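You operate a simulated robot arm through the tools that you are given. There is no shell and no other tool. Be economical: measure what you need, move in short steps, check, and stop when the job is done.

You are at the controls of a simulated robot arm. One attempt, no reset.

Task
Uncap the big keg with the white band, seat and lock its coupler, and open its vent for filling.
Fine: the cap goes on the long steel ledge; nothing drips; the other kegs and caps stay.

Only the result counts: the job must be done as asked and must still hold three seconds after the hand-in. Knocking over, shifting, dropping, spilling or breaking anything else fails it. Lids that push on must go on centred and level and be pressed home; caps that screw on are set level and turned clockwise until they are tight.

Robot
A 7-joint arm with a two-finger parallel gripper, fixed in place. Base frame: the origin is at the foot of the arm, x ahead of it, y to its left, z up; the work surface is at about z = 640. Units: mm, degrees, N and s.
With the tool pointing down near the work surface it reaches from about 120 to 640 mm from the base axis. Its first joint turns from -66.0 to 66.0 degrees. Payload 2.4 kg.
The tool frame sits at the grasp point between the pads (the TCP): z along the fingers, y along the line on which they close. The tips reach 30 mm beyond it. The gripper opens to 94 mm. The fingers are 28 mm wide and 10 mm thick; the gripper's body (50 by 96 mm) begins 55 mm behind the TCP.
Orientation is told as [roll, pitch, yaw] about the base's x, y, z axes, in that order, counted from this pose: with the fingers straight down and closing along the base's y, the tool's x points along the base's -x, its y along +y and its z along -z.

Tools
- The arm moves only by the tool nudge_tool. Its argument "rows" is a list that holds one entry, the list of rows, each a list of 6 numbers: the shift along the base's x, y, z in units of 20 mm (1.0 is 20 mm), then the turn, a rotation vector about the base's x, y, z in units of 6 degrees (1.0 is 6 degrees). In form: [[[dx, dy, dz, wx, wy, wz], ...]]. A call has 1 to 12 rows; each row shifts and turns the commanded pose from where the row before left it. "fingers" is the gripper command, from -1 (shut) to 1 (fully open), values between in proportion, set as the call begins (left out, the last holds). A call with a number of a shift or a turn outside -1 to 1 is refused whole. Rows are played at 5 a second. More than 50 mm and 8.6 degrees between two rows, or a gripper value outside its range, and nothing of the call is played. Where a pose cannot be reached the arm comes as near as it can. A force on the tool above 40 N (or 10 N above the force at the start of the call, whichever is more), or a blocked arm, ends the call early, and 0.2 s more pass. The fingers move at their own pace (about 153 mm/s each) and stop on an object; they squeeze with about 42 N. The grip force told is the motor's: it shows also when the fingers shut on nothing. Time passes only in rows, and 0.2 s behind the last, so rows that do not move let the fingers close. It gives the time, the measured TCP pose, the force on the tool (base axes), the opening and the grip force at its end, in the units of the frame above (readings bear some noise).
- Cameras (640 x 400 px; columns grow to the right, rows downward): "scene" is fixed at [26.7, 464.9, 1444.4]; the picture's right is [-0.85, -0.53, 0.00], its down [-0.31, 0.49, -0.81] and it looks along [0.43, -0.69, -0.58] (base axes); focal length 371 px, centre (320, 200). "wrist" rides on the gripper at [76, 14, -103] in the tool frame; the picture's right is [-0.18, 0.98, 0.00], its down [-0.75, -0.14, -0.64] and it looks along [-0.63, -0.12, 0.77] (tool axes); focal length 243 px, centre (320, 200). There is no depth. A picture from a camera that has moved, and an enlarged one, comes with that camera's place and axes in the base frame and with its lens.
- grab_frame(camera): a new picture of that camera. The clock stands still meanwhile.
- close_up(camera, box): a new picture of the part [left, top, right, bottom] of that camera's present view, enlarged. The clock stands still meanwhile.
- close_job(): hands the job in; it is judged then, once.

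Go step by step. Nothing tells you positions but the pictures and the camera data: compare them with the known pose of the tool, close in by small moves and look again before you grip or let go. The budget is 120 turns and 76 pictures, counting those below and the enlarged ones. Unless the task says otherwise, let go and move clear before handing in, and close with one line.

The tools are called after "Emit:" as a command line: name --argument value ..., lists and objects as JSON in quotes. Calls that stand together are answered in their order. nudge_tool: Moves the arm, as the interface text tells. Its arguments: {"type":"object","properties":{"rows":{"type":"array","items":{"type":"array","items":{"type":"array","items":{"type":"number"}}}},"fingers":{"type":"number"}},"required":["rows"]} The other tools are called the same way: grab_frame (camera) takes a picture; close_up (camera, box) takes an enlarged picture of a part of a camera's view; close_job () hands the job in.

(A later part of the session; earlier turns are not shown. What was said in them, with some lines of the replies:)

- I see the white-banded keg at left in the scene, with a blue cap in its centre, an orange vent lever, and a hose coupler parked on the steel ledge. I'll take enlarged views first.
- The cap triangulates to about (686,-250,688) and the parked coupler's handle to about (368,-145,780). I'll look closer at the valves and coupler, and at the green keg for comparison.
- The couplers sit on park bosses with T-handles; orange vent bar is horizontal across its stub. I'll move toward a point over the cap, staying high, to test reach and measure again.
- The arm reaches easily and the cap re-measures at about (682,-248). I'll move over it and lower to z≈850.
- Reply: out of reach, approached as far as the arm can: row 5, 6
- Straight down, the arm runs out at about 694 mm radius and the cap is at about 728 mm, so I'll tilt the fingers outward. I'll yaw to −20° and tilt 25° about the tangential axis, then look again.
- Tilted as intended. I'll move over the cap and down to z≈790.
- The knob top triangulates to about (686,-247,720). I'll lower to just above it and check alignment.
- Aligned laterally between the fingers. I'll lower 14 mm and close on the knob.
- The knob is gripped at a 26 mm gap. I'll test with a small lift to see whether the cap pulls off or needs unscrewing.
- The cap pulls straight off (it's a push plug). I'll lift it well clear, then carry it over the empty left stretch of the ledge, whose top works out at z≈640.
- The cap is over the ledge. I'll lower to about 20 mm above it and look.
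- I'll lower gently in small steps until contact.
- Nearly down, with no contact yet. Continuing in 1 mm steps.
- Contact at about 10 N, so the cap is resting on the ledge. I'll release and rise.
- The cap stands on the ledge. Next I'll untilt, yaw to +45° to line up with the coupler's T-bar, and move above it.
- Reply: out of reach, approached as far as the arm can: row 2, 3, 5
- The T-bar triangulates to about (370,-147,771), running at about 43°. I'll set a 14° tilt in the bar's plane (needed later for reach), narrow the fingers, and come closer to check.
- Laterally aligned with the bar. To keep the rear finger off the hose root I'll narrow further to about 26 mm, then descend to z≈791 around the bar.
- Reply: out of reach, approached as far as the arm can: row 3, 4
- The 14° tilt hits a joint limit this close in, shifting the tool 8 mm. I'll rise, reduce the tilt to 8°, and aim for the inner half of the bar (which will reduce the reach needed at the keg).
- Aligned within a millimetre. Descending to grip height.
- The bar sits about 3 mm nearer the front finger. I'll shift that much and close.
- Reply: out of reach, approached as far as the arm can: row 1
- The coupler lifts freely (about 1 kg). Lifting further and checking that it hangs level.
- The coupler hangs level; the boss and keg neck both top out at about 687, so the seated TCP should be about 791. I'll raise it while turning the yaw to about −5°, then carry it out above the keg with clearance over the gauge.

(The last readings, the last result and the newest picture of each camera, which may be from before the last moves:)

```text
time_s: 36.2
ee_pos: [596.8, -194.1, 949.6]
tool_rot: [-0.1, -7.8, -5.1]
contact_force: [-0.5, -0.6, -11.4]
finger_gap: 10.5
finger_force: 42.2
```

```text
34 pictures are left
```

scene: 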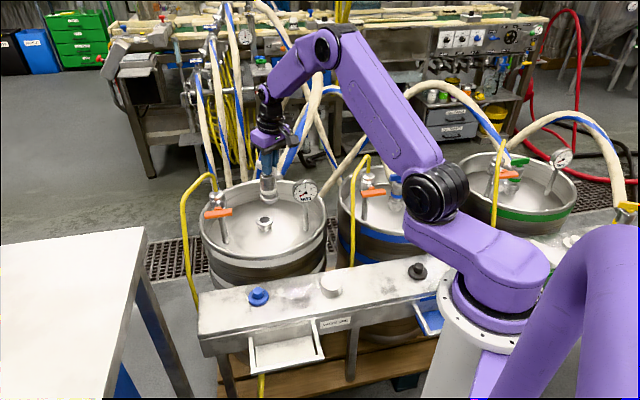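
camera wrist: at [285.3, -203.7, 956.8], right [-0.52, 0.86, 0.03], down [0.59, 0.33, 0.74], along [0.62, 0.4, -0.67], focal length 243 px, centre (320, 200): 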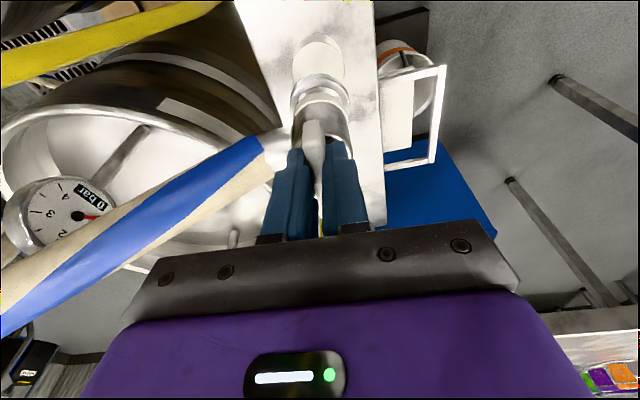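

Clear of the gauge. Moving over the neck while lowering to z≈860.

Emit:
nudge_tool --rows '[[[0.5, -0.44, -0.9, 0, 0, 0], [0.6, -0.44, -0.9, 0, 0, 0], [0.7, -0.44, -0.9, 0, 0, 0], [0.7, -0.44, -0.9, 0, 0, 0], [0.7, -0.44, -0.5, 0, 0, 0], [0.7, -0.44, -0.3, 0, 0, 0]]]'

Emit:
close_up --camera "scene" --box '[200, 130, 330, 260]'

Emit:
grab_frame --camera "wrist"

```text
time_s: 37.6
ee_pos: [673.6, -248.2, 860.2]
tool_rot: [0.1, -7.8, -5.2]
contact_force: [0.6, 0.1, -9.8]
finger_gap: 10.3
finger_force: 42.2
```

```text
3.08 times, centred on (265, 195) of scene
camera zoom: at [26.9, 464.8, 1444.4], right [-0.85, -0.53, 0.0], down [-0.31, 0.49, -0.81], along [0.43, -0.69, -0.58], focal length 1143 px, centre (489, 215)
```

zoom: 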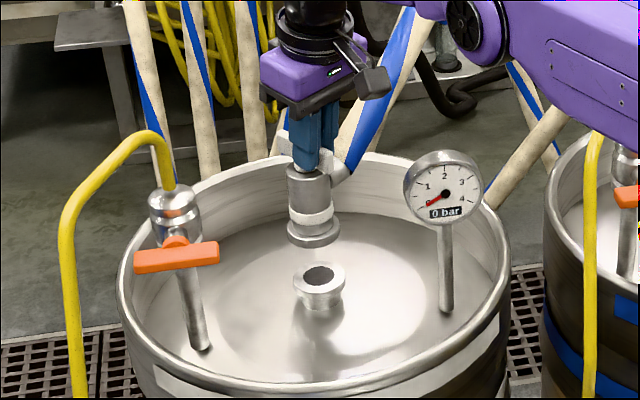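

```text
32 pictures are left
camera wrist: at [586.5, -226.1, 953.5], right [0.27, 0.96, 0.03], down [0.64, -0.2, 0.74], along [0.72, -0.18, -0.67], focal length 243 px, centre (320, 200)
```

wrist: 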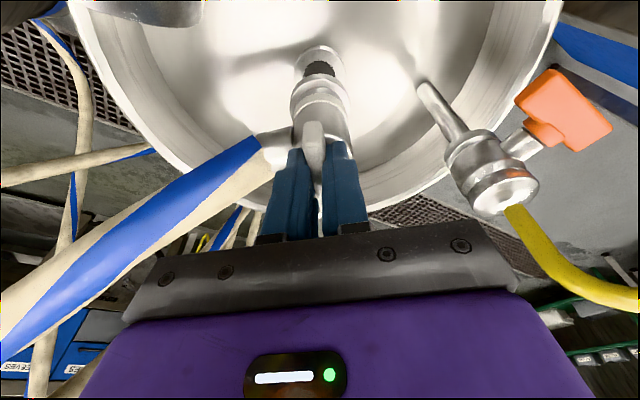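

Coupler is nearly above the neck. I'll take an enlarged wrist view to judge the relative alignment.

Emit:
close_up --camera "wrist" --box '[270, 30, 370, 150]'

Emit:
close_up --camera "scene" --box '[245, 155, 285, 200]'

```text
3.33 times, centred on (320, 90) of wrist
camera zoom: at [586.5, -226.1, 953.5], right [0.27, 0.96, 0.03], down [0.64, -0.2, 0.74], along [0.72, -0.18, -0.67], focal length 809 px, centre (320, 567)
```

zoom: 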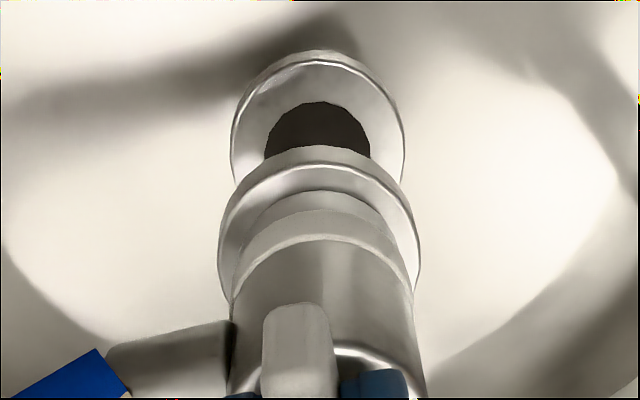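

```text
8.89 times, centred on (265, 178) of scene
camera zoom: at [26.9, 464.8, 1444.4], right [-0.85, -0.53, 0.0], down [-0.31, 0.49, -0.81], along [0.43, -0.69, -0.58], focal length 3301 px, centre (809, 400)
```

zoom: 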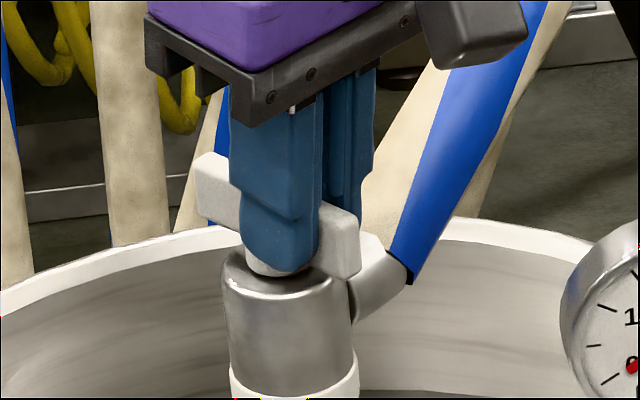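

Alignment looks within 1–2 mm. I'll lower 40 mm and check again near contact.

Emit:
nudge_tool --rows '[[[0.04, 0.02, -0.5, 0, 0, 0], [0, 0, -0.5, 0, 0, 0], [0, 0, -0.5, 0, 0, 0], [0, 0, -0.5, 0, 0, 0], [0, 0, 0, 0, 0, 0]]]'

Emit:
close_up --camera "wrist" --box '[270, 30, 370, 150]'

Emit:
close_up --camera "scene" --box '[240, 180, 290, 240]'

```text
time_s: 38.8
ee_pos: [669.7, -245.3, 822.5]
tool_rot: [0.0, -7.9, -5.1]
contact_force: [-0.2, 0.0, -10.0]
finger_gap: 10.4
finger_force: 41.9
out of reach, approached as far as the arm can: row 3
```

```text
3.33 times, centred on (320, 90) of wrist
camera zoom: at [582.5, -224.3, 915.5], right [0.27, 0.96, 0.03], down [0.64, -0.2, 0.74], along [0.72, -0.18, -0.67], focal length 809 px, centre (320, 567)
```

zoom: 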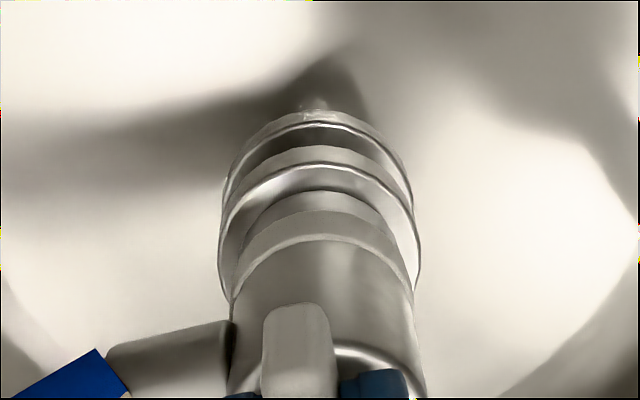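

```text
6.67 times, centred on (265, 210) of scene
camera zoom: at [26.9, 464.8, 1444.4], right [-0.85, -0.53, 0.0], down [-0.31, 0.49, -0.81], along [0.43, -0.69, -0.58], focal length 2476 px, centre (687, 133)
```

zoom: 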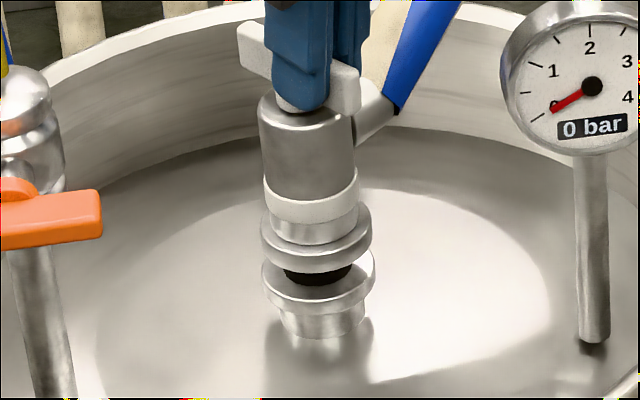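

The 8° tilt runs out of reach about 30 mm above seating. I'll rise 10 mm, add 5.5° of tilt and turn to yaw −15°. That puts the probe in the hole slightly tilted, and moving out and down will then level it.

Emit:
nudge_tool --rows '[[[0, 0, 0.5, 0, 0, 0], [-0.12, 0.05, 0, -0.12, -0.44, -0.8], [-0.12, 0.05, 0, -0.12, -0.44, -0.8], [0, 0, 0, 0, 0, 0]]]'

Emit:
close_up --camera "wrist" --box '[270, 30, 370, 150]'

Emit:
close_up --camera "scene" --box '[240, 180, 290, 240]'

```text
time_s: 39.8
ee_pos: [666.6, -245.0, 834.2]
tool_rot: [-0.5, -13.4, -14.7]
contact_force: [-0.1, 0.4, -10.8]
finger_gap: 10.3
finger_force: 41.9
```

```text
3.33 times, centred on (320, 90) of wrist
camera zoom: at [576.3, -205.8, 916.4], right [0.43, 0.9, 0.03], down [0.53, -0.28, 0.8], along [0.73, -0.32, -0.6], focal length 809 px, centre (320, 567)
```

zoom: 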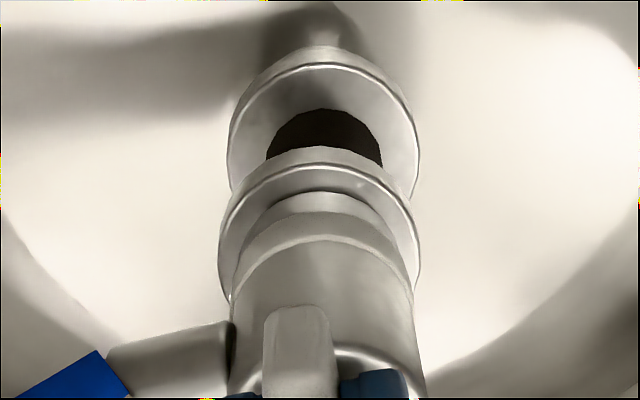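

```text
6.67 times, centred on (265, 210) of scene
camera zoom: at [26.9, 464.8, 1444.4], right [-0.85, -0.53, 0.0], down [-0.31, 0.49, -0.81], along [0.43, -0.69, -0.58], focal length 2476 px, centre (687, 133)
```

zoom: 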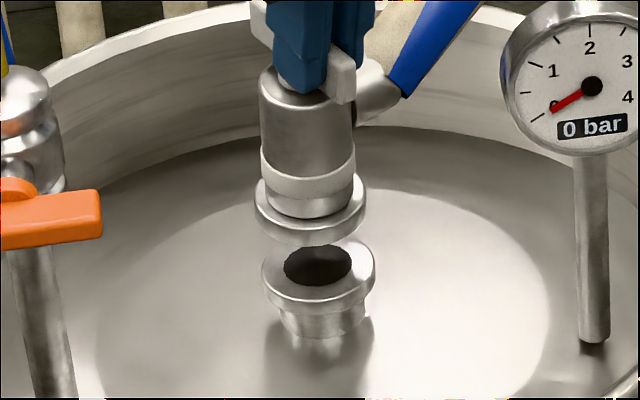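

The coupler's base is actually about 122 mm below the TCP, so seating should come at about z≈810 and less tilt is needed. I'll ease the tilt back to 11°, correct a few mm and lower to 822.

Emit:
nudge_tool --rows '[[[-0.05, 0.2, 0, 0.11, 0.41, 0], [0, 0, -0.3, 0, 0, 0], [0, 0, -0.3, 0, 0, 0], [0, 0, 0, 0, 0, 0]]]'

Emit:
close_up --camera "wrist" --box '[270, 30, 370, 150]'

Emit:
close_up --camera "scene" --box '[240, 190, 290, 230]'

```text
time_s: 40.8
ee_pos: [666.4, -240.3, 821.9]
tool_rot: [-0.4, -10.8, -14.5]
contact_force: [0.0, -0.4, -11.1]
finger_gap: 10.5
finger_force: 42.6
```

```text
3.33 times, centred on (320, 90) of wrist
camera zoom: at [579.3, -202.4, 908.6], right [0.42, 0.91, 0.03], down [0.56, -0.29, 0.77], along [0.71, -0.31, -0.63], focal length 809 px, centre (320, 567)
```

zoom: 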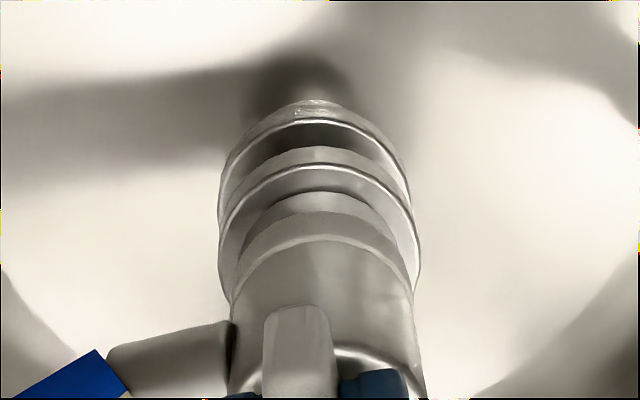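

```text
10.00 times, centred on (265, 210) of scene
camera zoom: at [26.9, 464.8, 1444.4], right [-0.85, -0.53, 0.0], down [-0.31, 0.49, -0.81], along [0.43, -0.69, -0.58], focal length 3714 px, centre (870, 100)
```

zoom: 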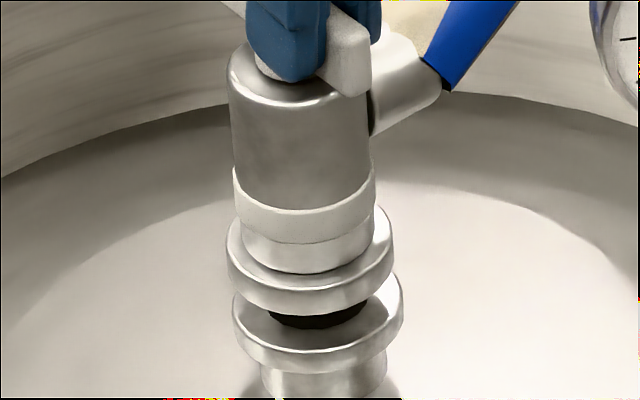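

Ring and flange are within about 2 mm. I'll correct (−1.2,−1) and lower slowly until contact.

Emit:
nudge_tool --rows '[[[-0.06, -0.05, -0.1, 0, 0, 0], [0, 0, -0.2, 0, 0, 0], [0, 0, -0.1, 0, 0, 0], [0, 0, -0.1, 0, 0, 0], [0, 0, 0, 0, 0, 0]]]'

Emit:
close_up --camera "scene" --box '[240, 190, 290, 230]'

```text
time_s: 42.0
ee_pos: [665.1, -240.8, 810.2]
tool_rot: [-0.5, -10.8, -14.7]
contact_force: [0.3, 0.3, -10.5]
finger_gap: 10.4
finger_force: 41.7
```

```text
10.00 times, centred on (265, 210) of scene
camera zoom: at [26.9, 464.8, 1444.4], right [-0.85, -0.53, 0.0], down [-0.31, 0.49, -0.81], along [0.43, -0.69, -0.58], focal length 3714 px, centre (870, 100)
```

zoom: 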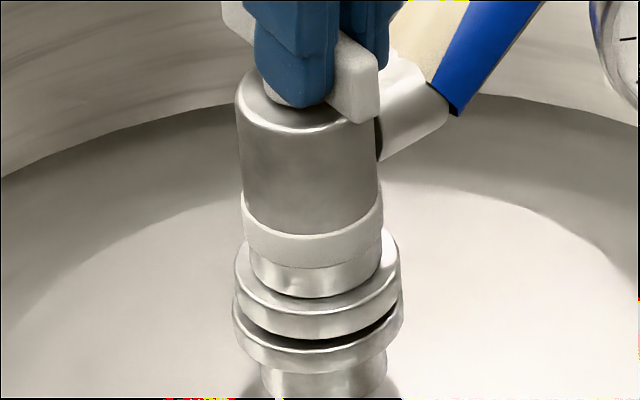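

Well centred now. Lowering in 1 mm steps to contact.

Emit:
nudge_tool --rows '[[[0, 0, -0.05, 0, 0, 0], [0, 0, -0.05, 0, 0, 0], [0, 0, -0.05, 0, 0, 0], [0, 0, 0, 0, 0, 0]]]'

Emit:
nudge_tool --rows '[[[0, 0, -0.05, 0, 0, 0], [0, 0, -0.05, 0, 0, 0], [0, 0, 0, 0, 0, 0]]]'

```text
time_s: 43.0
ee_pos: [664.1, -240.2, 808.9]
tool_rot: [-0.5, -10.8, -14.7]
contact_force: [1.1, 0.5, -11.6]
finger_gap: 10.7
finger_force: 42.0
```

```text
time_s: 43.8
ee_pos: [665.6, -241.2, 807.3]
tool_rot: [-0.4, -10.9, -14.6]
contact_force: [-7.4, 1.7, 8.5]
finger_gap: 10.2
finger_force: 41.1
```

Contact at z≈807. Now I'll ease outward about 6 mm so the coupler levels onto the flange.

Emit:
nudge_tool --rows '[[[0.1, -0.026, -0.01, 0, 0, 0], [0.1, -0.026, -0.01, 0, 0, 0], [0.1, -0.026, -0.01, 0, 0, 0], [0, 0, 0, 0, 0, 0]]]'

Emit:
close_up --camera "scene" --box '[240, 190, 290, 230]'

```text
time_s: 44.8
ee_pos: [671.5, -242.6, 806.3]
tool_rot: [-0.5, -10.9, -14.5]
contact_force: [-7.6, 2.8, 16.8]
finger_gap: 10.4
finger_force: 42.0
```

```text
10.00 times, centred on (265, 210) of scene
camera zoom: at [26.2, 465.1, 1444.4], right [-0.85, -0.53, 0.0], down [-0.31, 0.49, -0.82], along [0.43, -0.69, -0.58], focal length 3714 px, centre (870, 100)
```

zoom: 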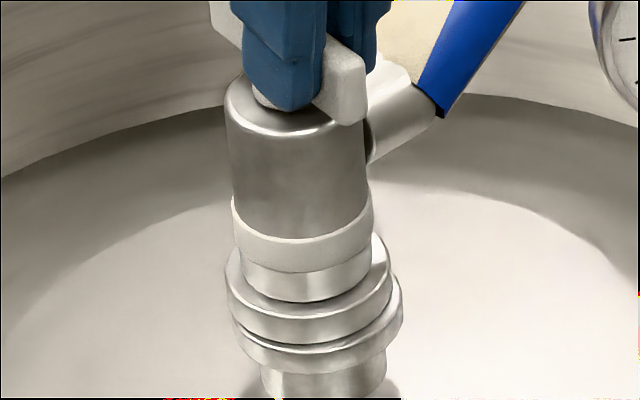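

It slid outward instead of levelling. I'll lift 1.5 mm, bring it back over the flange, and set it down again.

Emit:
nudge_tool --rows '[[[0, 0, 0.1, 0, 0, 0], [-0.1, 0.03, 0, 0, 0, 0], [-0.1, 0.03, 0, 0, 0, 0], [0, 0, -0.05, 0, 0, 0], [0, 0, -0.05, 0, 0, 0], [0, 0, 0, 0, 0, 0]]]'

Emit:
close_up --camera "scene" --box '[240, 190, 290, 230]'

```text
time_s: 46.2
ee_pos: [666.0, -242.5, 807.2]
tool_rot: [-0.5, -10.8, -14.6]
contact_force: [-8.0, 2.8, 17.4]
finger_gap: 10.2
finger_force: 41.7
```

```text
10.00 times, centred on (265, 210) of scene
camera zoom: at [26.1, 465.1, 1444.4], right [-0.85, -0.53, 0.0], down [-0.31, 0.49, -0.82], along [0.43, -0.69, -0.58], focal length 3714 px, centre (870, 100)
```

zoom: 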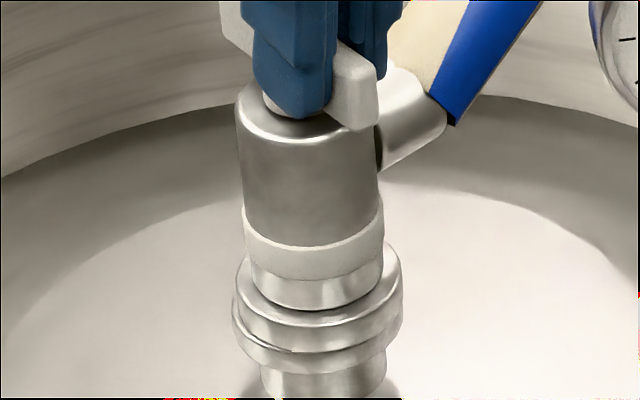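

Centred again and in contact. I'll open the fingers slightly to let it settle level.

Emit:
nudge_tool --rows '[[[0, 0, 0, 0, 0, 0], [0, 0, 0, 0, 0, 0], [0, 0, 0, 0, 0, 0]]]' --fingers -0.6

Emit:
close_up --camera "scene" --box '[240, 180, 300, 230]'

```text
time_s: 47.0
ee_pos: [666.1, -241.1, 806.2]
tool_rot: [-0.6, -10.8, -14.6]
contact_force: [-0.6, -0.3, 0.6]
finger_gap: 19.0
finger_force: 0.1
```

```text
8.00 times, centred on (270, 205) of scene
camera zoom: at [26.7, 464.9, 1444.4], right [-0.85, -0.53, 0.0], down [-0.31, 0.49, -0.81], along [0.43, -0.69, -0.58], focal length 2971 px, centre (720, 160)
```

zoom: 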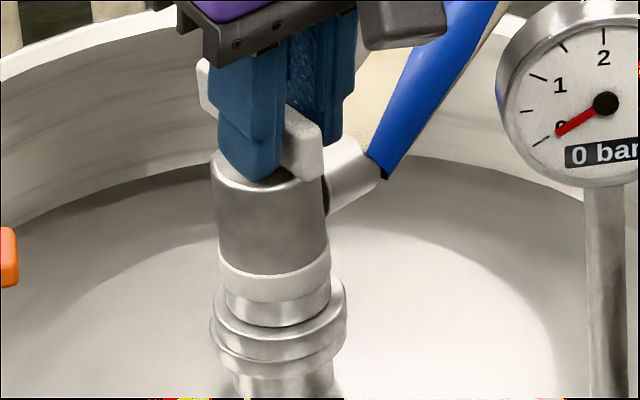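

The coupler stands level and centred on the flange. I'll re-grip the bar, press lightly and try a clockwise twist about the coupler's axis.

Emit:
nudge_tool --rows '[[[0, 0, 0, 0, 0, 0], [0, 0, 0, 0, 0, 0], [0, 0, -0.05, 0, 0, 0], [0, 0, -0.05, 0, 0, 0]]]' --fingers -1

Emit:
nudge_tool --rows '[[[0.03, 0.075, 0, 0, 0, -0.83], [0.035, 0.07, 0, 0, 0, -0.83], [0.04, 0.07, 0, 0, 0, -0.83], [0.047, 0.065, 0, 0, 0, -0.83]]]'

Emit:
close_up --camera "scene" --box '[240, 180, 300, 230]'

```text
time_s: 48.0
ee_pos: [665.9, -241.6, 805.4]
tool_rot: [-0.5, -11.0, -14.6]
contact_force: [-5.6, 0.3, 17.7]
finger_gap: 10.5
finger_force: 42.2
```

```text
time_s: 49.0
ee_pos: [670.2, -236.0, 805.5]
tool_rot: [-0.5, -11.2, -34.6]
contact_force: [-6.9, 1.5, 27.2]
finger_gap: 10.7
finger_force: 41.7
```

```text
8.00 times, centred on (270, 205) of scene
camera zoom: at [25.9, 465.1, 1444.3], right [-0.85, -0.53, 0.0], down [-0.31, 0.49, -0.82], along [0.43, -0.69, -0.58], focal length 2971 px, centre (720, 160)
```

zoom: 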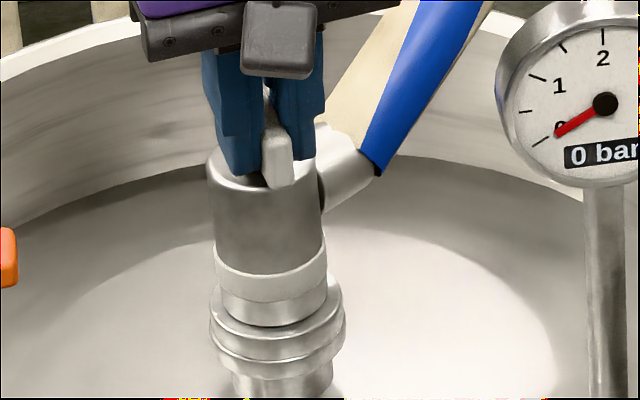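

The handle turns on the coupler while the body stays put, so clockwise twist is the lock. Continuing another 25° or so.

Emit:
nudge_tool --rows '[[[0.03, 0.06, 0.03, 0, 0, -0.83], [0.035, 0.06, 0, 0, 0, -0.83], [0.04, 0.05, 0, 0, 0, -0.83], [0.04, 0.045, 0, 0, 0, -0.83], [0.04, 0.04, 0, 0, 0, -0.83]]]'

Emit:
close_up --camera "scene" --box '[240, 180, 300, 230]'

```text
time_s: 50.2
ee_pos: [675.1, -231.1, 805.6]
tool_rot: [0.1, -11.4, -59.6]
contact_force: [31.2, -9.8, 0.8]
finger_gap: 10.4
finger_force: 41.4
```

```text
8.00 times, centred on (270, 205) of scene
camera zoom: at [27.4, 464.7, 1444.5], right [-0.85, -0.53, 0.0], down [-0.31, 0.49, -0.81], along [0.43, -0.69, -0.58], focal length 2971 px, centre (720, 160)
```

zoom: 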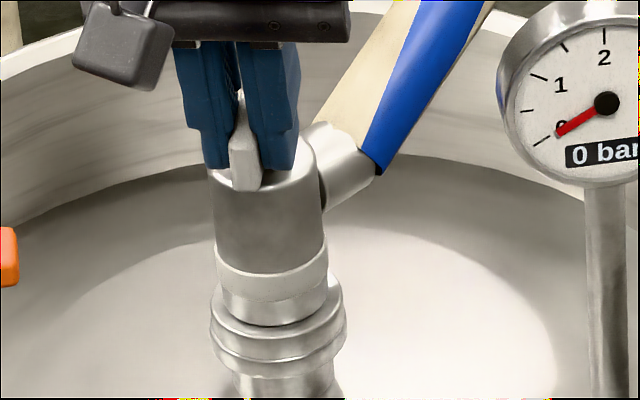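

Turned 45° so far; the side load is from my arc being about 2 mm tight. I'll relieve it and read the force.

Emit:
nudge_tool --rows '[[[0.1, -0.02, 0, 0, 0, 0], [0, 0, 0, 0, 0, 0]]]'

```text
time_s: 50.8
ee_pos: [674.9, -231.1, 805.2]
tool_rot: [0.1, -11.5, -59.3]
contact_force: [30.5, -8.2, 0.5]
finger_gap: 10.4
finger_force: 42.1
out of reach, approached as far as the arm can: row 1
```

At the reach limit for this grip. I'll release, rise and look where the handle stayed.

Emit:
nudge_tool --rows '[[[0, 0, 0, 0, 0, 0], [0, 0, 0, 0, 0, 0], [0, 0, 0.4, 0, 0, 0], [0, 0, 0.8, 0, 0, 0], [0, 0, 0.8, 0, 0, 0], [-0.5, 0.2, 0.5, 0, 0, 0]]]' --fingers -0.5

Emit:
close_up --camera "scene" --box '[240, 180, 300, 230]'

```text
time_s: 52.2
ee_pos: [662.0, -227.3, 853.1]
tool_rot: [-0.5, -10.7, -59.4]
contact_force: [0.7, 0.0, 0.0]
finger_gap: 23.4
finger_force: 0.0
```

```text
8.00 times, centred on (270, 205) of scene
camera zoom: at [26.7, 464.9, 1444.4], right [-0.85, -0.53, 0.0], down [-0.31, 0.49, -0.81], along [0.43, -0.69, -0.58], focal length 2971 px, centre (720, 160)
```

zoom: 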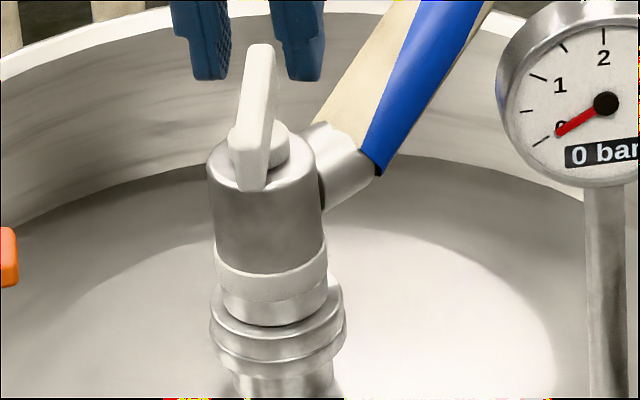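

The handle stays at about −60°, so the coupler has turned 45°. To finish the quarter turn I'll close the fingers, turn the tool to yaw −20°, and push the bar's near end outward from the base side.

Emit:
nudge_tool --rows '[[[-0.4, 0.2, 0, 0, 0, 0.95], [-0.4, 0.2, 0, 0, 0, 0.95], [-0.4, 0.15, 0, 0, 0, 0.95], [-0.05, 0, 0, 0, 0, 0.95], [0, 0, 0, 0, 0, 0.95], [0, 0, 0, 0, 0, 0.95], [0, 0, 0, 0, 0, 0.9]]]' --fingers -1

Emit:
nudge_tool --rows '[[[0, 0, -0.9, 0, 0, 0], [0, 0, -0.9, 0, 0, 0], [0, 0, -0.7, 0, 0, 0]]]'

Emit:
close_up --camera "wrist" --box '[220, 50, 420, 250]'

```text
time_s: 53.8
ee_pos: [636.2, -215.2, 853.5]
tool_rot: [-0.5, -10.8, -19.8]
contact_force: [0.1, -0.1, -0.3]
finger_gap: 0.3
finger_force: 33.3
```

```text
time_s: 54.6
ee_pos: [636.2, -215.6, 804.9]
tool_rot: [-0.5, -10.9, -19.8]
contact_force: [0.1, 0.6, 0.3]
finger_gap: 0.0
finger_force: 33.2
```

```text
2.00 times, centred on (320, 150) of wrist
camera zoom: at [553.2, -169.8, 891.9], right [0.51, 0.86, 0.03], down [0.54, -0.34, 0.77], along [0.68, -0.38, -0.63], focal length 485 px, centre (320, 300)
```

zoom: 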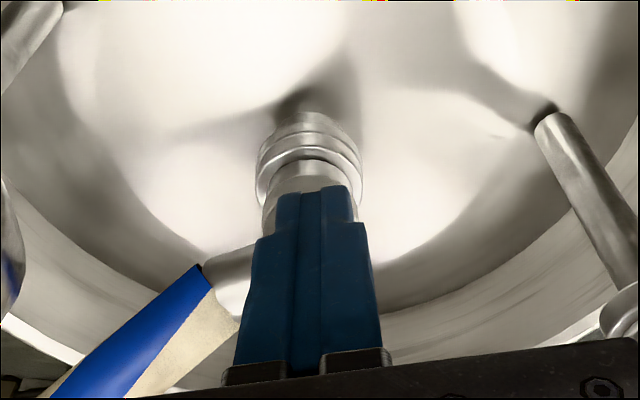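

The finger is lined up on the bar's near half. I'll shift 6 mm tangentially and push outward.

Emit:
nudge_tool --rows '[[[0.1, 0.3, -0.1, 0, 0, 0], [0.2, -0.05, 0, 0, 0, 0], [0.2, -0.05, 0, 0, 0, 0], [0.2, -0.03, 0, 0, 0, 0], [0.2, 0, 0, 0, 0, 0], [0.2, 0, 0, 0, 0, 0], [0.2, 0, 0, 0, 0, 0]]]'

Emit:
close_up --camera "scene" --box '[240, 180, 300, 230]'

```text
time_s: 56.2
ee_pos: [663.5, -202.4, 801.9]
tool_rot: [-0.2, -10.7, -19.2]
contact_force: [-3.1, 31.3, -0.4]
finger_gap: 0.0
finger_force: 33.1
```

```text
8.00 times, centred on (270, 205) of scene
camera zoom: at [26.6, 465.6, 1444.2], right [-0.85, -0.53, 0.0], down [-0.31, 0.49, -0.82], along [0.43, -0.69, -0.58], focal length 2971 px, centre (720, 160)
```

zoom: 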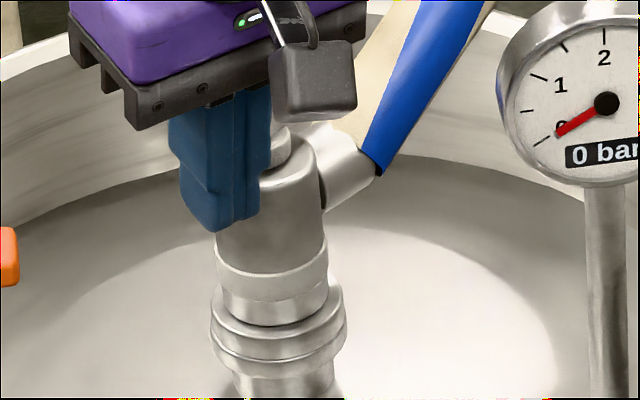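

The finger is being deflected in +y by the bar's end. I'll back off sideways and look at the handle.

Emit:
nudge_tool --rows '[[[0, 0.8, 0, 0, 0, 0], [-0.3, 0.5, 0.3, 0, 0, 0], [-0.5, 0.3, 0.9, 0, 0, 0], [-0.5, 0, 0.9, 0, 0, 0], [-0.5, 0, 0.5, 0, 0, 0]]]'

Emit:
close_up --camera "scene" --box '[240, 180, 300, 230]'

Emit:
close_up --camera "wrist" --box '[170, 0, 470, 200]'

```text
time_s: 57.4
ee_pos: [627.4, -180.9, 853.5]
tool_rot: [-0.4, -10.9, -19.9]
contact_force: [-0.3, -0.2, 0.1]
finger_gap: 0.1
finger_force: 33.2
```

```text
8.00 times, centred on (270, 205) of scene
camera zoom: at [26.7, 464.9, 1444.4], right [-0.85, -0.53, 0.0], down [-0.31, 0.49, -0.81], along [0.43, -0.69, -0.58], focal length 2971 px, centre (720, 160)
```

zoom: 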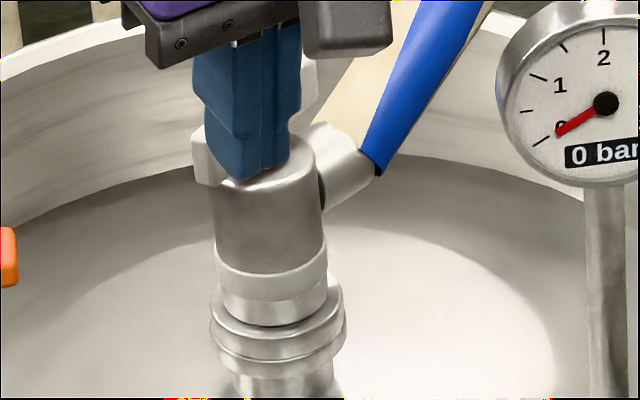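

```text
2.00 times, centred on (320, 100) of wrist
camera zoom: at [544.1, -134.5, 940.7], right [0.51, 0.86, 0.03], down [0.54, -0.34, 0.77], along [0.68, -0.38, -0.63], focal length 485 px, centre (320, 400)
```

zoom: 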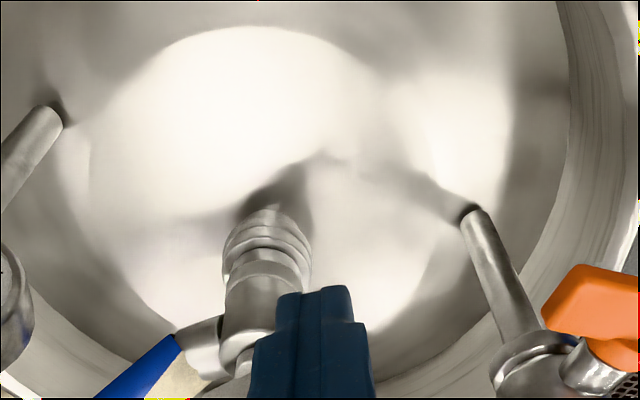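

The handle has turned to about −93°, 78° of travel. I'll reposition and push the near end squarely a bit further to find the stop.

Emit:
nudge_tool --rows '[[[0.3, -0.8, 0, 0, 0, 0], [0.3, -0.8, 0, 0, 0, 0], [0, -0.4, -0.6, 0, 0, 0], [0, 0, -0.9, 0, 0, 0], [0, 0, -0.9, 0, 0, 0], [0, 0, -0.13, 0, 0, 0], [0.4, 0, 0, 0, 0, 0], [0.3, 0, 0, 0, 0, 0]]]'

Emit:
nudge_tool --rows '[[[0.15, 0, 0, 0, 0, 0], [0.15, 0, 0, 0, 0, 0], [0.15, 0, 0, 0, 0, 0], [0.15, 0, 0, 0, 0, 0]]]'

```text
time_s: 59.2
ee_pos: [652.5, -220.8, 802.6]
tool_rot: [-0.5, -10.9, -20.0]
contact_force: [-0.8, 0.1, -0.2]
finger_gap: 0.0
finger_force: 33.0
```

```text
time_s: 60.2
ee_pos: [663.9, -219.2, 803.2]
tool_rot: [-0.6, -10.5, -19.9]
contact_force: [-12.6, 3.6, 7.0]
finger_gap: 0.0
finger_force: 33.2
```

Contact is resisting with about 13 N. I'll push a little further.

Emit:
nudge_tool --rows '[[[0.1, 0, 0, 0, 0, 0], [0.1, 0, 0, 0, 0, 0]]]'

Emit:
nudge_tool --rows '[[[0.1, 0, 0, 0, 0, 0], [0.1, 0, 0, 0, 0, 0]]]'

```text
time_s: 60.8
ee_pos: [663.6, -219.6, 802.0]
tool_rot: [-0.5, -9.8, -20.0]
contact_force: [-10.4, 2.8, 8.8]
finger_gap: 0.0
finger_force: 33.4
stopped in row 2: the force on the tool passed its limit (the readings are from after the stop); the commanded pose is now the measured one
```

```text
time_s: 61.4
ee_pos: [664.8, -221.4, 801.1]
tool_rot: [-0.6, -9.0, -19.9]
contact_force: [-5.5, 0.9, 2.3]
finger_gap: 0.0
finger_force: 33.0
stopped in row 2: the force on the tool passed its limit (the readings are from after the stop); the commanded pose is now the measured one
```

A firm stop is felt. I'll back off, move clear and check the handle.

Emit:
nudge_tool --rows '[[[-0.5, 0, 0, 0, 0, 0], [-0.8, 0, 0.3, 0, 0, 0], [-0.8, 0.2, 0.9, 0, 0, 0], [-0.8, 0.5, 0.9, 0, 0, 0], [-0.8, 0.8, 0.9, 0, 0, 0], [-0.8, 0.8, 0.9, 0, 0, 0], [-0.8, 0.8, 0.5, 0, 0, 0]]]'

Emit:
close_up --camera "scene" --box '[240, 180, 300, 230]'

```text
time_s: 63.0
ee_pos: [558.4, -156.8, 889.3]
tool_rot: [-0.7, -9.3, -20.0]
contact_force: [0.3, 0.1, -0.2]
finger_gap: 0.0
finger_force: 33.3
```

```text
8.00 times, centred on (270, 205) of scene
camera zoom: at [26.7, 464.9, 1444.4], right [-0.85, -0.53, 0.0], down [-0.31, 0.49, -0.81], along [0.43, -0.69, -0.58], focal length 2971 px, centre (720, 160)
```

zoom: 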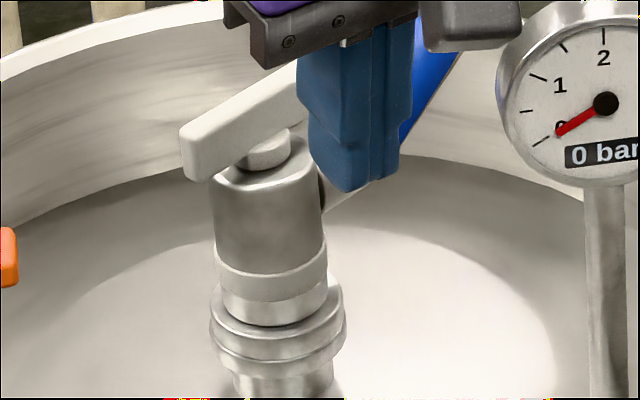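

The handle is now at about −102°, a full quarter turn against its stop. Next is the vent: the bar's centre is at about (708,-87,807), with its inner end at about (680,-115). I'll position closed fingers above that inner end and look.

Emit:
nudge_tool --rows '[[[0.8, 0.37, 0, 0, 0, 1], [0.8, 0.37, 0, 0, 0, 1], [0.83, 0.37, -0.3, -0.13, -0.9, 0], [0.83, 0.37, -0.3, -0.13, -0.9, 0], [0.83, 0.37, -0.3, 0, 0, 0], [0.83, 0.37, -0.3, 0, 0, 0], [0.83, 0.37, -0.3, 0, 0, 0]]]'

Emit:
grab_frame --camera "wrist"

Emit:
close_up --camera "scene" --box '[195, 160, 255, 220]'

```text
time_s: 64.5
ee_pos: [673.3, -106.6, 858.2]
tool_rot: [-0.7, -20.1, -8.0]
contact_force: [0.1, -0.5, 0.4]
finger_gap: 0.1
finger_force: 33.4
```

```text
11 pictures are left
camera wrist: at [570.7, -77.1, 929.7], right [0.31, 0.95, 0.05], down [0.46, -0.2, 0.86], along [0.83, -0.24, -0.5], focal length 243 px, centre (320, 200)
```

wrist: 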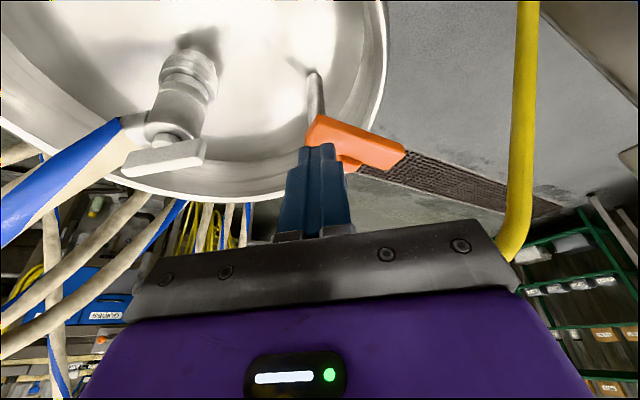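

```text
6.67 times, centred on (225, 190) of scene
camera zoom: at [26.6, 464.9, 1444.4], right [-0.85, -0.53, 0.0], down [-0.31, 0.49, -0.81], along [0.43, -0.69, -0.58], focal length 2476 px, centre (953, 267)
```

zoom: 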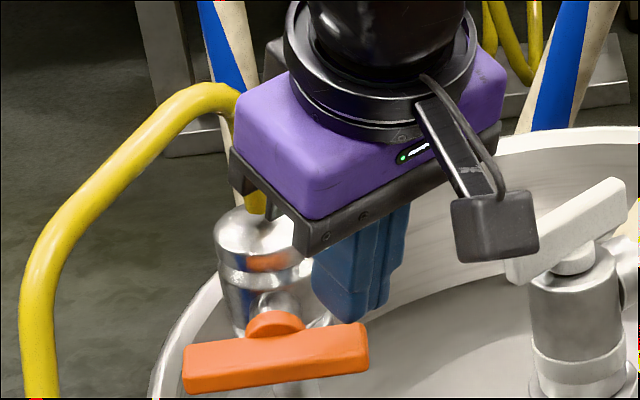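

The finger is over the inner end of the orange bar. I'll press down slowly to see whether it turns this way.

Emit:
nudge_tool --rows '[[[0, 0, -0.4, 0, 0, 0], [0, 0, -0.3, 0, 0, 0], [0, 0, -0.2, 0, 0, 0], [0, 0, -0.15, 0, 0, 0], [0, 0, -0.15, 0, 0, 0]]]'

Emit:
nudge_tool --rows '[[[0, 0, -0.15, 0, 0, 0], [0, 0, -0.15, 0, 0, 0]]]'

```text
time_s: 65.5
ee_pos: [674.0, -105.0, 843.7]
tool_rot: [-0.6, -20.2, -8.0]
contact_force: [-12.7, 2.3, 15.2]
finger_gap: 0.1
finger_force: 33.3
stopped in row 4: the force on the tool passed its limit (the readings are from after the stop); the commanded pose is now the measured one
```

```text
time_s: 65.9
ee_pos: [674.4, -106.4, 843.2]
tool_rot: [-0.7, -20.1, -8.0]
contact_force: [-12.7, 2.5, 14.9]
finger_gap: 0.0
finger_force: 32.4
stopped in row 1: the force on the tool passed its limit (the readings are from after the stop); the commanded pose is now the measured one
```

That direction is blocked, so the handle opens the other way: outer end down. I'll tilt to 32° to stay under the yellow hose's arch and place the fingertip over the outer end at about (730,-66).

Emit:
nudge_tool --rows '[[[-0.3, 0.3, 0.8, 0, 0, 0], [-0.3, 0.5, 0.8, 0, 0, 0.5], [0, 0.6, 0, -0.087, -0.996, 0], [0, 0.6, 0, -0.087, -0.996, 0], [0.6, 0.1, -0.3, 0, 0, 0], [0.7, 0, -0.3, 0, 0, 0], [0.7, 0, -0.3, 0, 0, 0], [0.7, 0, -0.1, 0, 0, 0]]]'

Emit:
close_up --camera "scene" --box '[195, 160, 255, 220]'

Emit:
close_up --camera "wrist" --box '[220, 50, 420, 250]'

```text
time_s: 67.7
ee_pos: [715.9, -63.7, 852.5]
tool_rot: [-0.6, -32.2, -5.3]
contact_force: [-0.6, -0.3, -0.2]
finger_gap: 0.0
finger_force: 33.0
```

```text
6.67 times, centred on (225, 190) of scene
camera zoom: at [26.6, 464.9, 1444.4], right [-0.85, -0.53, 0.0], down [-0.31, 0.49, -0.81], along [0.43, -0.69, -0.58], focal length 2476 px, centre (953, 267)
```

zoom: 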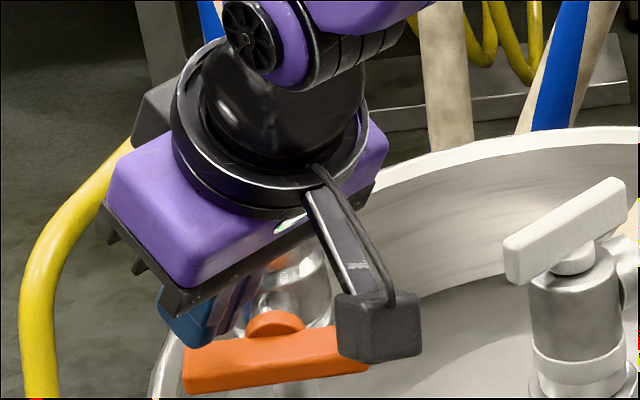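

```text
2.00 times, centred on (320, 150) of wrist
camera zoom: at [599.1, -38.8, 901.0], right [0.25, 0.96, 0.09], down [0.28, -0.16, 0.95], along [0.93, -0.21, -0.31], focal length 485 px, centre (320, 300)
```

zoom: 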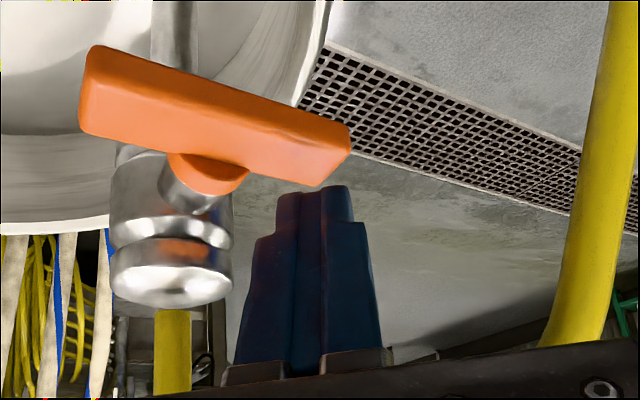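

The fingertip is over the bar's outer end and clear of the hose. Pressing down.

Emit:
nudge_tool --rows '[[[0, 0, -0.2, 0, 0, 0], [0, 0, -0.2, 0, 0, 0], [0, 0, -0.2, 0, 0, 0], [0, 0, -0.2, 0, 0, 0], [0, 0, -0.2, 0, 0, 0], [0, 0, -0.2, 0, 0, 0]]]'

Emit:
close_up --camera "wrist" --box '[220, 50, 420, 250]'

```text
time_s: 69.1
ee_pos: [716.1, -63.7, 829.8]
tool_rot: [-0.5, -32.1, -5.2]
contact_force: [-0.3, 0.7, 0.8]
finger_gap: 0.2
finger_force: 33.5
```

```text
2.00 times, centred on (320, 150) of wrist
camera zoom: at [599.5, -38.6, 877.4], right [0.25, 0.96, 0.09], down [0.28, -0.16, 0.95], along [0.93, -0.21, -0.31], focal length 485 px, centre (320, 300)
```

zoom: 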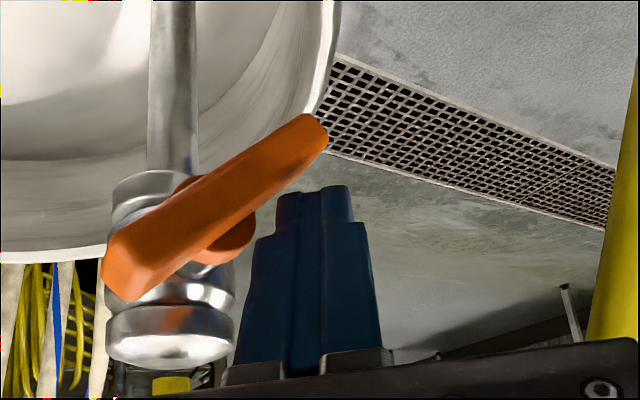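

It turns freely this way, about 40° so far. I'll continue down and sweep inward to bring the bar vertical.

Emit:
nudge_tool --rows '[[[0, -0.05, -0.25, 0, 0, 0], [0, -0.05, -0.25, 0, 0, 0], [0, -0.05, -0.25, 0, 0, 0], [0, -0.05, -0.25, 0, 0, 0], [0, -0.05, -0.25, 0, 0, 0], [0, -0.1, 0, 0, 0, 0]]]'

Emit:
close_up --camera "wrist" --box '[220, 50, 420, 250]'

```text
time_s: 70.5
ee_pos: [722.1, -63.6, 810.4]
tool_rot: [-0.6, -33.2, -4.5]
contact_force: [13.2, 22.2, 26.9]
finger_gap: 0.1
finger_force: 33.2
```

```text
2.00 times, centred on (320, 150) of wrist
camera zoom: at [604.6, -38.7, 855.7], right [0.24, 0.97, 0.09], down [0.27, -0.16, 0.95], along [0.93, -0.2, -0.3], focal length 485 px, centre (320, 300)
```

zoom: 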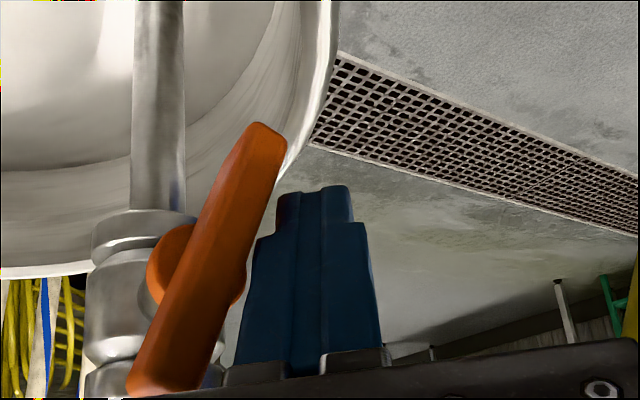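

The push has met resistance of about 38 N. I'll back the finger off and look from the scene camera at the bar's actual angle.

Emit:
nudge_tool --rows '[[[0.1, 0.4, 0.3, 0, 0, 0], [0, 0.5, 0.5, 0, 0, 0], [-0.8, 0.2, 0.8, 0, 0, 0], [-1, 0, 0.8, 0, 0, 0], [-1, 0, 0.5, 0, 0, 0], [-1, 0, 0, 0, 0, 0], [-1, 0, 0, 0, 0, 0]]]'

Emit:
close_up --camera "scene" --box '[195, 160, 255, 220]'

```text
time_s: 72.1
ee_pos: [623.1, -49.6, 863.0]
tool_rot: [-0.5, -32.2, -5.1]
contact_force: [-0.1, -0.4, 0.2]
finger_gap: 0.0
finger_force: 33.1
```

```text
6.67 times, centred on (225, 190) of scene
camera zoom: at [26.7, 464.9, 1444.4], right [-0.85, -0.53, 0.0], down [-0.31, 0.49, -0.81], along [0.43, -0.69, -0.58], focal length 2476 px, centre (953, 267)
```

zoom: 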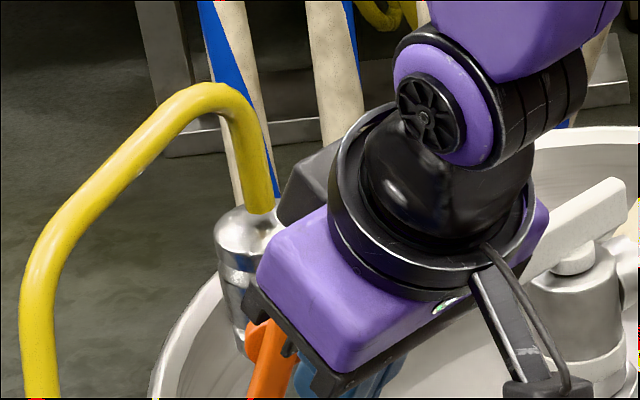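

The hand still hides the bar. I'll move further back and look again.

Emit:
nudge_tool --rows '[[[-1, -0.3, 0.8, 0, 0, 0], [-1, -0.3, 0.8, 0, 0, 0], [-1, -0.3, 0.5, 0, 0, 0], [-1, -0.3, 0.3, 0, 0, 0]]]'

Emit:
close_up --camera "scene" --box '[195, 170, 255, 240]'

```text
time_s: 73.1
ee_pos: [541.7, -71.2, 912.3]
tool_rot: [-0.5, -32.1, -5.1]
contact_force: [-0.8, 0.1, 0.3]
finger_gap: 0.0
finger_force: 33.6
```

```text
5.71 times, centred on (225, 205) of scene
camera zoom: at [26.7, 464.9, 1444.4], right [-0.85, -0.53, 0.0], down [-0.31, 0.49, -0.81], along [0.43, -0.69, -0.58], focal length 2122 px, centre (863, 171)
```

zoom: 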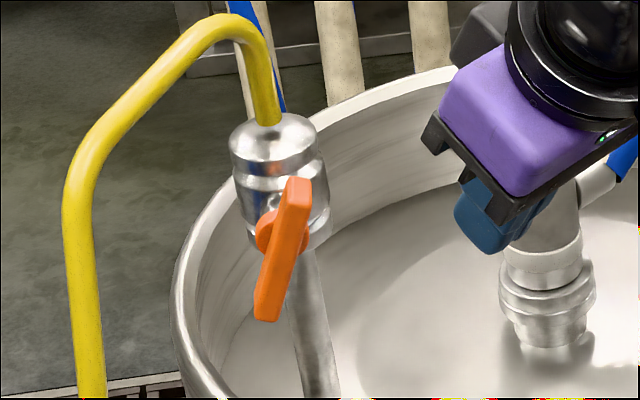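

The bar is at about 70°, so about 20° remain. I'll ease the tilt to 25°, come down beside the lower arm on its outer side, and push it inward horizontally.

Emit:
nudge_tool --rows '[[[1, 0.1, -0.3, 0.05, 0.58, 0], [1, 0.1, -0.3, 0.05, 0.58, 0], [1, 0.1, -0.3, 0, 0, 0], [1, 0.1, -0.3, 0, 0, 0], [1, 0.1, -0.4, 0, 0, 0], [1, 0.1, -0.5, 0, 0, 0], [1, 0.1, -0.5, 0, 0, 0], [1, 0, -0.5, 0, 0, 0], [0.6, 0, -0.5, 0, 0, 0], [0.58, 0, -0.5, 0, 0, 0]]]'

Emit:
nudge_tool --rows '[[[0, 0, -0.6, 0, 0, 0], [0, 0, -0.6, 0, 0, 0], [0, 0, -0.35, 0, 0, 0]]]'

Emit:
close_up --camera "wrist" --box '[220, 50, 420, 250]'

```text
time_s: 75.3
ee_pos: [727.1, -58.0, 829.3]
tool_rot: [-0.5, -25.2, -5.2]
contact_force: [-0.5, 0.1, 0.3]
finger_gap: 0.0
finger_force: 33.2
```

```text
time_s: 76.1
ee_pos: [726.6, -57.8, 798.0]
tool_rot: [-0.4, -25.1, -5.2]
contact_force: [-1.2, -0.1, -0.4]
finger_gap: 0.0
finger_force: 33.2
```

```text
2.00 times, centred on (320, 150) of wrist
camera zoom: at [615.8, -33.4, 859.7], right [0.26, 0.96, 0.07], down [0.39, -0.17, 0.9], along [0.88, -0.21, -0.42], focal length 485 px, centre (320, 300)
```

zoom: 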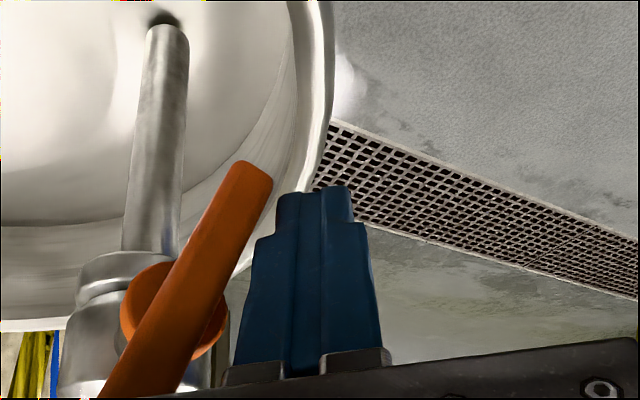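

The finger is beside the bar's lower arm. Pushing it inward.

Emit:
nudge_tool --rows '[[[-0.05, -0.2, 0, 0, 0, 0], [-0.1, -0.2, 0, 0, 0, 0], [-0.1, -0.15, 0, 0, 0, 0], [-0.1, -0.15, 0, 0, 0, 0]]]'

Emit:
nudge_tool --rows '[[[-0.1, -0.12, 0, 0, 0, 0], [-0.1, -0.12, 0, 0, 0, 0]]]'

```text
time_s: 77.1
ee_pos: [725.4, -61.4, 801.3]
tool_rot: [-0.4, -25.9, -4.4]
contact_force: [2.1, 1.9, 0.2]
finger_gap: 0.1
finger_force: 33.5
stopped in row 4: the force on the tool passed its limit (the readings are from after the stop); the commanded pose is now the measured one
```

```text
time_s: 77.7
ee_pos: [720.0, -60.6, 800.9]
tool_rot: [-0.3, -25.8, -4.1]
contact_force: [7.7, 16.0, 3.6]
finger_gap: 0.3
finger_force: 33.0
```

Pushing from below is probably blocked because the gripper body sits right over the bar's upper end. I'll withdraw and push the upper end from the inner side instead, where nothing is overhead.

Emit:
nudge_tool --rows '[[[0.1, 0.4, 0, 0, 0, 0], [-0.3, 0.1, 0.9, 0, 0, 0], [-0.8, 0, 0.9, 0, 0, 0], [-1, 0, 0.9, 0, 0, 0], [-1, -0.5, 0.7, 0.05, 0.45, 0], [-0.2, -0.9, 0, 0.05, 0.45, 0], [0, -0.9, 0, 0, 0, 0], [0.1, -0.7, 0, 0, 0, 0]]]'

```text
time_s: 79.5
ee_pos: [658.3, -117.1, 868.8]
tool_rot: [-0.3, -20.4, -4.5]
contact_force: [0.0, -0.1, 0.0]
finger_gap: 0.1
finger_force: 33.2
```

Descending on the inner side of the bar's upper end and pushing outward.

Emit:
nudge_tool --rows '[[[0, 0, -0.5, 0, 0, 0], [0.2, 0, -0.3, 0, 0, 0], [0.2, 0.1, 0, 0, 0, 0], [0.2, 0.15, 0, 0, 0, 0]]]'

Emit:
close_up --camera "wrist" --box '[220, 50, 420, 250]'

```text
time_s: 80.5
ee_pos: [669.3, -111.7, 853.9]
tool_rot: [-0.1, -20.4, -4.5]
contact_force: [-0.1, 0.2, 0.7]
finger_gap: 0.0
finger_force: 33.0
```

```text
2.00 times, centred on (320, 150) of wrist
camera zoom: at [564.8, -88.5, 923.9], right [0.25, 0.97, 0.06], down [0.47, -0.18, 0.86], along [0.85, -0.19, -0.5], focal length 485 px, centre (320, 300)
```

zoom: 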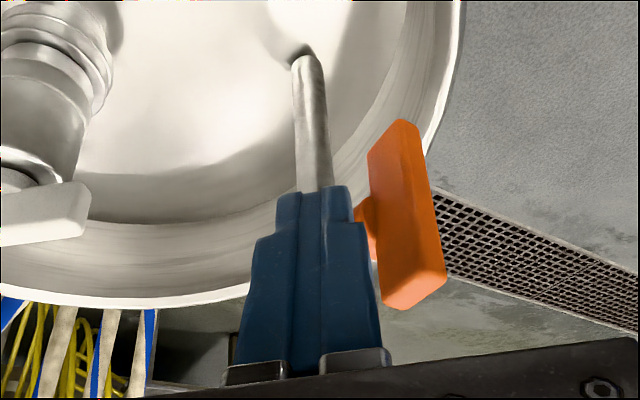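

The bar is already nearly vertical, about 84°, so the last push did turn it. I'll push the upper end gently until it meets its stop.

Emit:
nudge_tool --rows '[[[0.15, 0.15, 0, 0, 0, 0], [0.15, 0.15, 0, 0, 0, 0], [0.15, 0.15, 0, 0, 0, 0], [0.1, 0.1, 0, 0, 0, 0]]]'

Emit:
nudge_tool --rows '[[[0.1, 0.1, 0, 0, 0, 0], [0.1, 0.1, 0, 0, 0, 0]]]'

```text
time_s: 81.5
ee_pos: [680.5, -100.2, 852.7]
tool_rot: [-0.3, -20.3, -4.4]
contact_force: [0.1, -1.1, 0.3]
finger_gap: 0.0
finger_force: 33.0
```

```text
time_s: 82.1
ee_pos: [682.1, -99.4, 852.2]
tool_rot: [-0.2, -20.3, -4.7]
contact_force: [-18.9, -5.5, 12.9]
finger_gap: 0.2
finger_force: 32.6
```

Contact resists about where a vertical bar should be. One more small push to confirm the stop, then I'll withdraw and look.

Emit:
nudge_tool --rows '[[[0.07, 0.07, 0, 0, 0, 0]]]'

Emit:
nudge_tool --rows '[[[-0.4, -0.4, 0, 0, 0, 0], [-0.6, -0.3, 0.6, 0, 0, 0], [-1, 0, 0.9, 0, 0, 0], [-1, 0, 0.9, 0, 0, 0], [-1, 0, 0.9, 0, 0, 0], [-1, 0, 0.9, 0, 0, 0], [-1, 0, 0.9, 0, 0, 0], [-1, 0, 0.9, 0, 0, 0], [-1, 0, 0.5, 0, 0, 0], [-1, 0, 0.5, 0, 0, 0]]]'

Emit:
close_up --camera "scene" --box '[195, 165, 345, 325]'

```text
time_s: 82.5
ee_pos: [681.6, -98.6, 852.7]
tool_rot: [-0.2, -20.2, -4.7]
contact_force: [-28.6, -12.4, 16.3]
finger_gap: 0.1
finger_force: 33.1
```

```text
time_s: 84.7
ee_pos: [507.2, -107.5, 993.6]
tool_rot: [-0.2, -20.5, -4.6]
contact_force: [-0.4, 0.3, 0.5]
finger_gap: 0.1
finger_force: 32.8
```

```text
2.50 times, centred on (270, 245) of scene
camera zoom: at [26.7, 464.9, 1444.4], right [-0.85, -0.53, 0.0], down [-0.31, 0.49, -0.81], along [0.43, -0.69, -0.58], focal length 928 px, centre (445, 88)
```

zoom: 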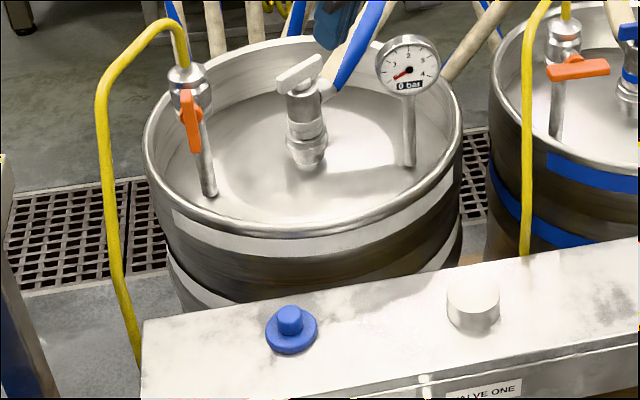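

The cap stands on the ledge, the coupler is seated with its handle turned a full quarter to its stop, and the vent bar is vertical, in line with its pipe. The arm is clear, so I'm handing in.

Emit:
close_job

```text
The job is handed in.
```

I uncapped the white-banded keg, seated its coupler and locked it with a clockwise quarter turn to the stop. I opened the vent to its stop and left the cap on the long steel ledge. I saw no drips, and the other kegs and caps were not touched.
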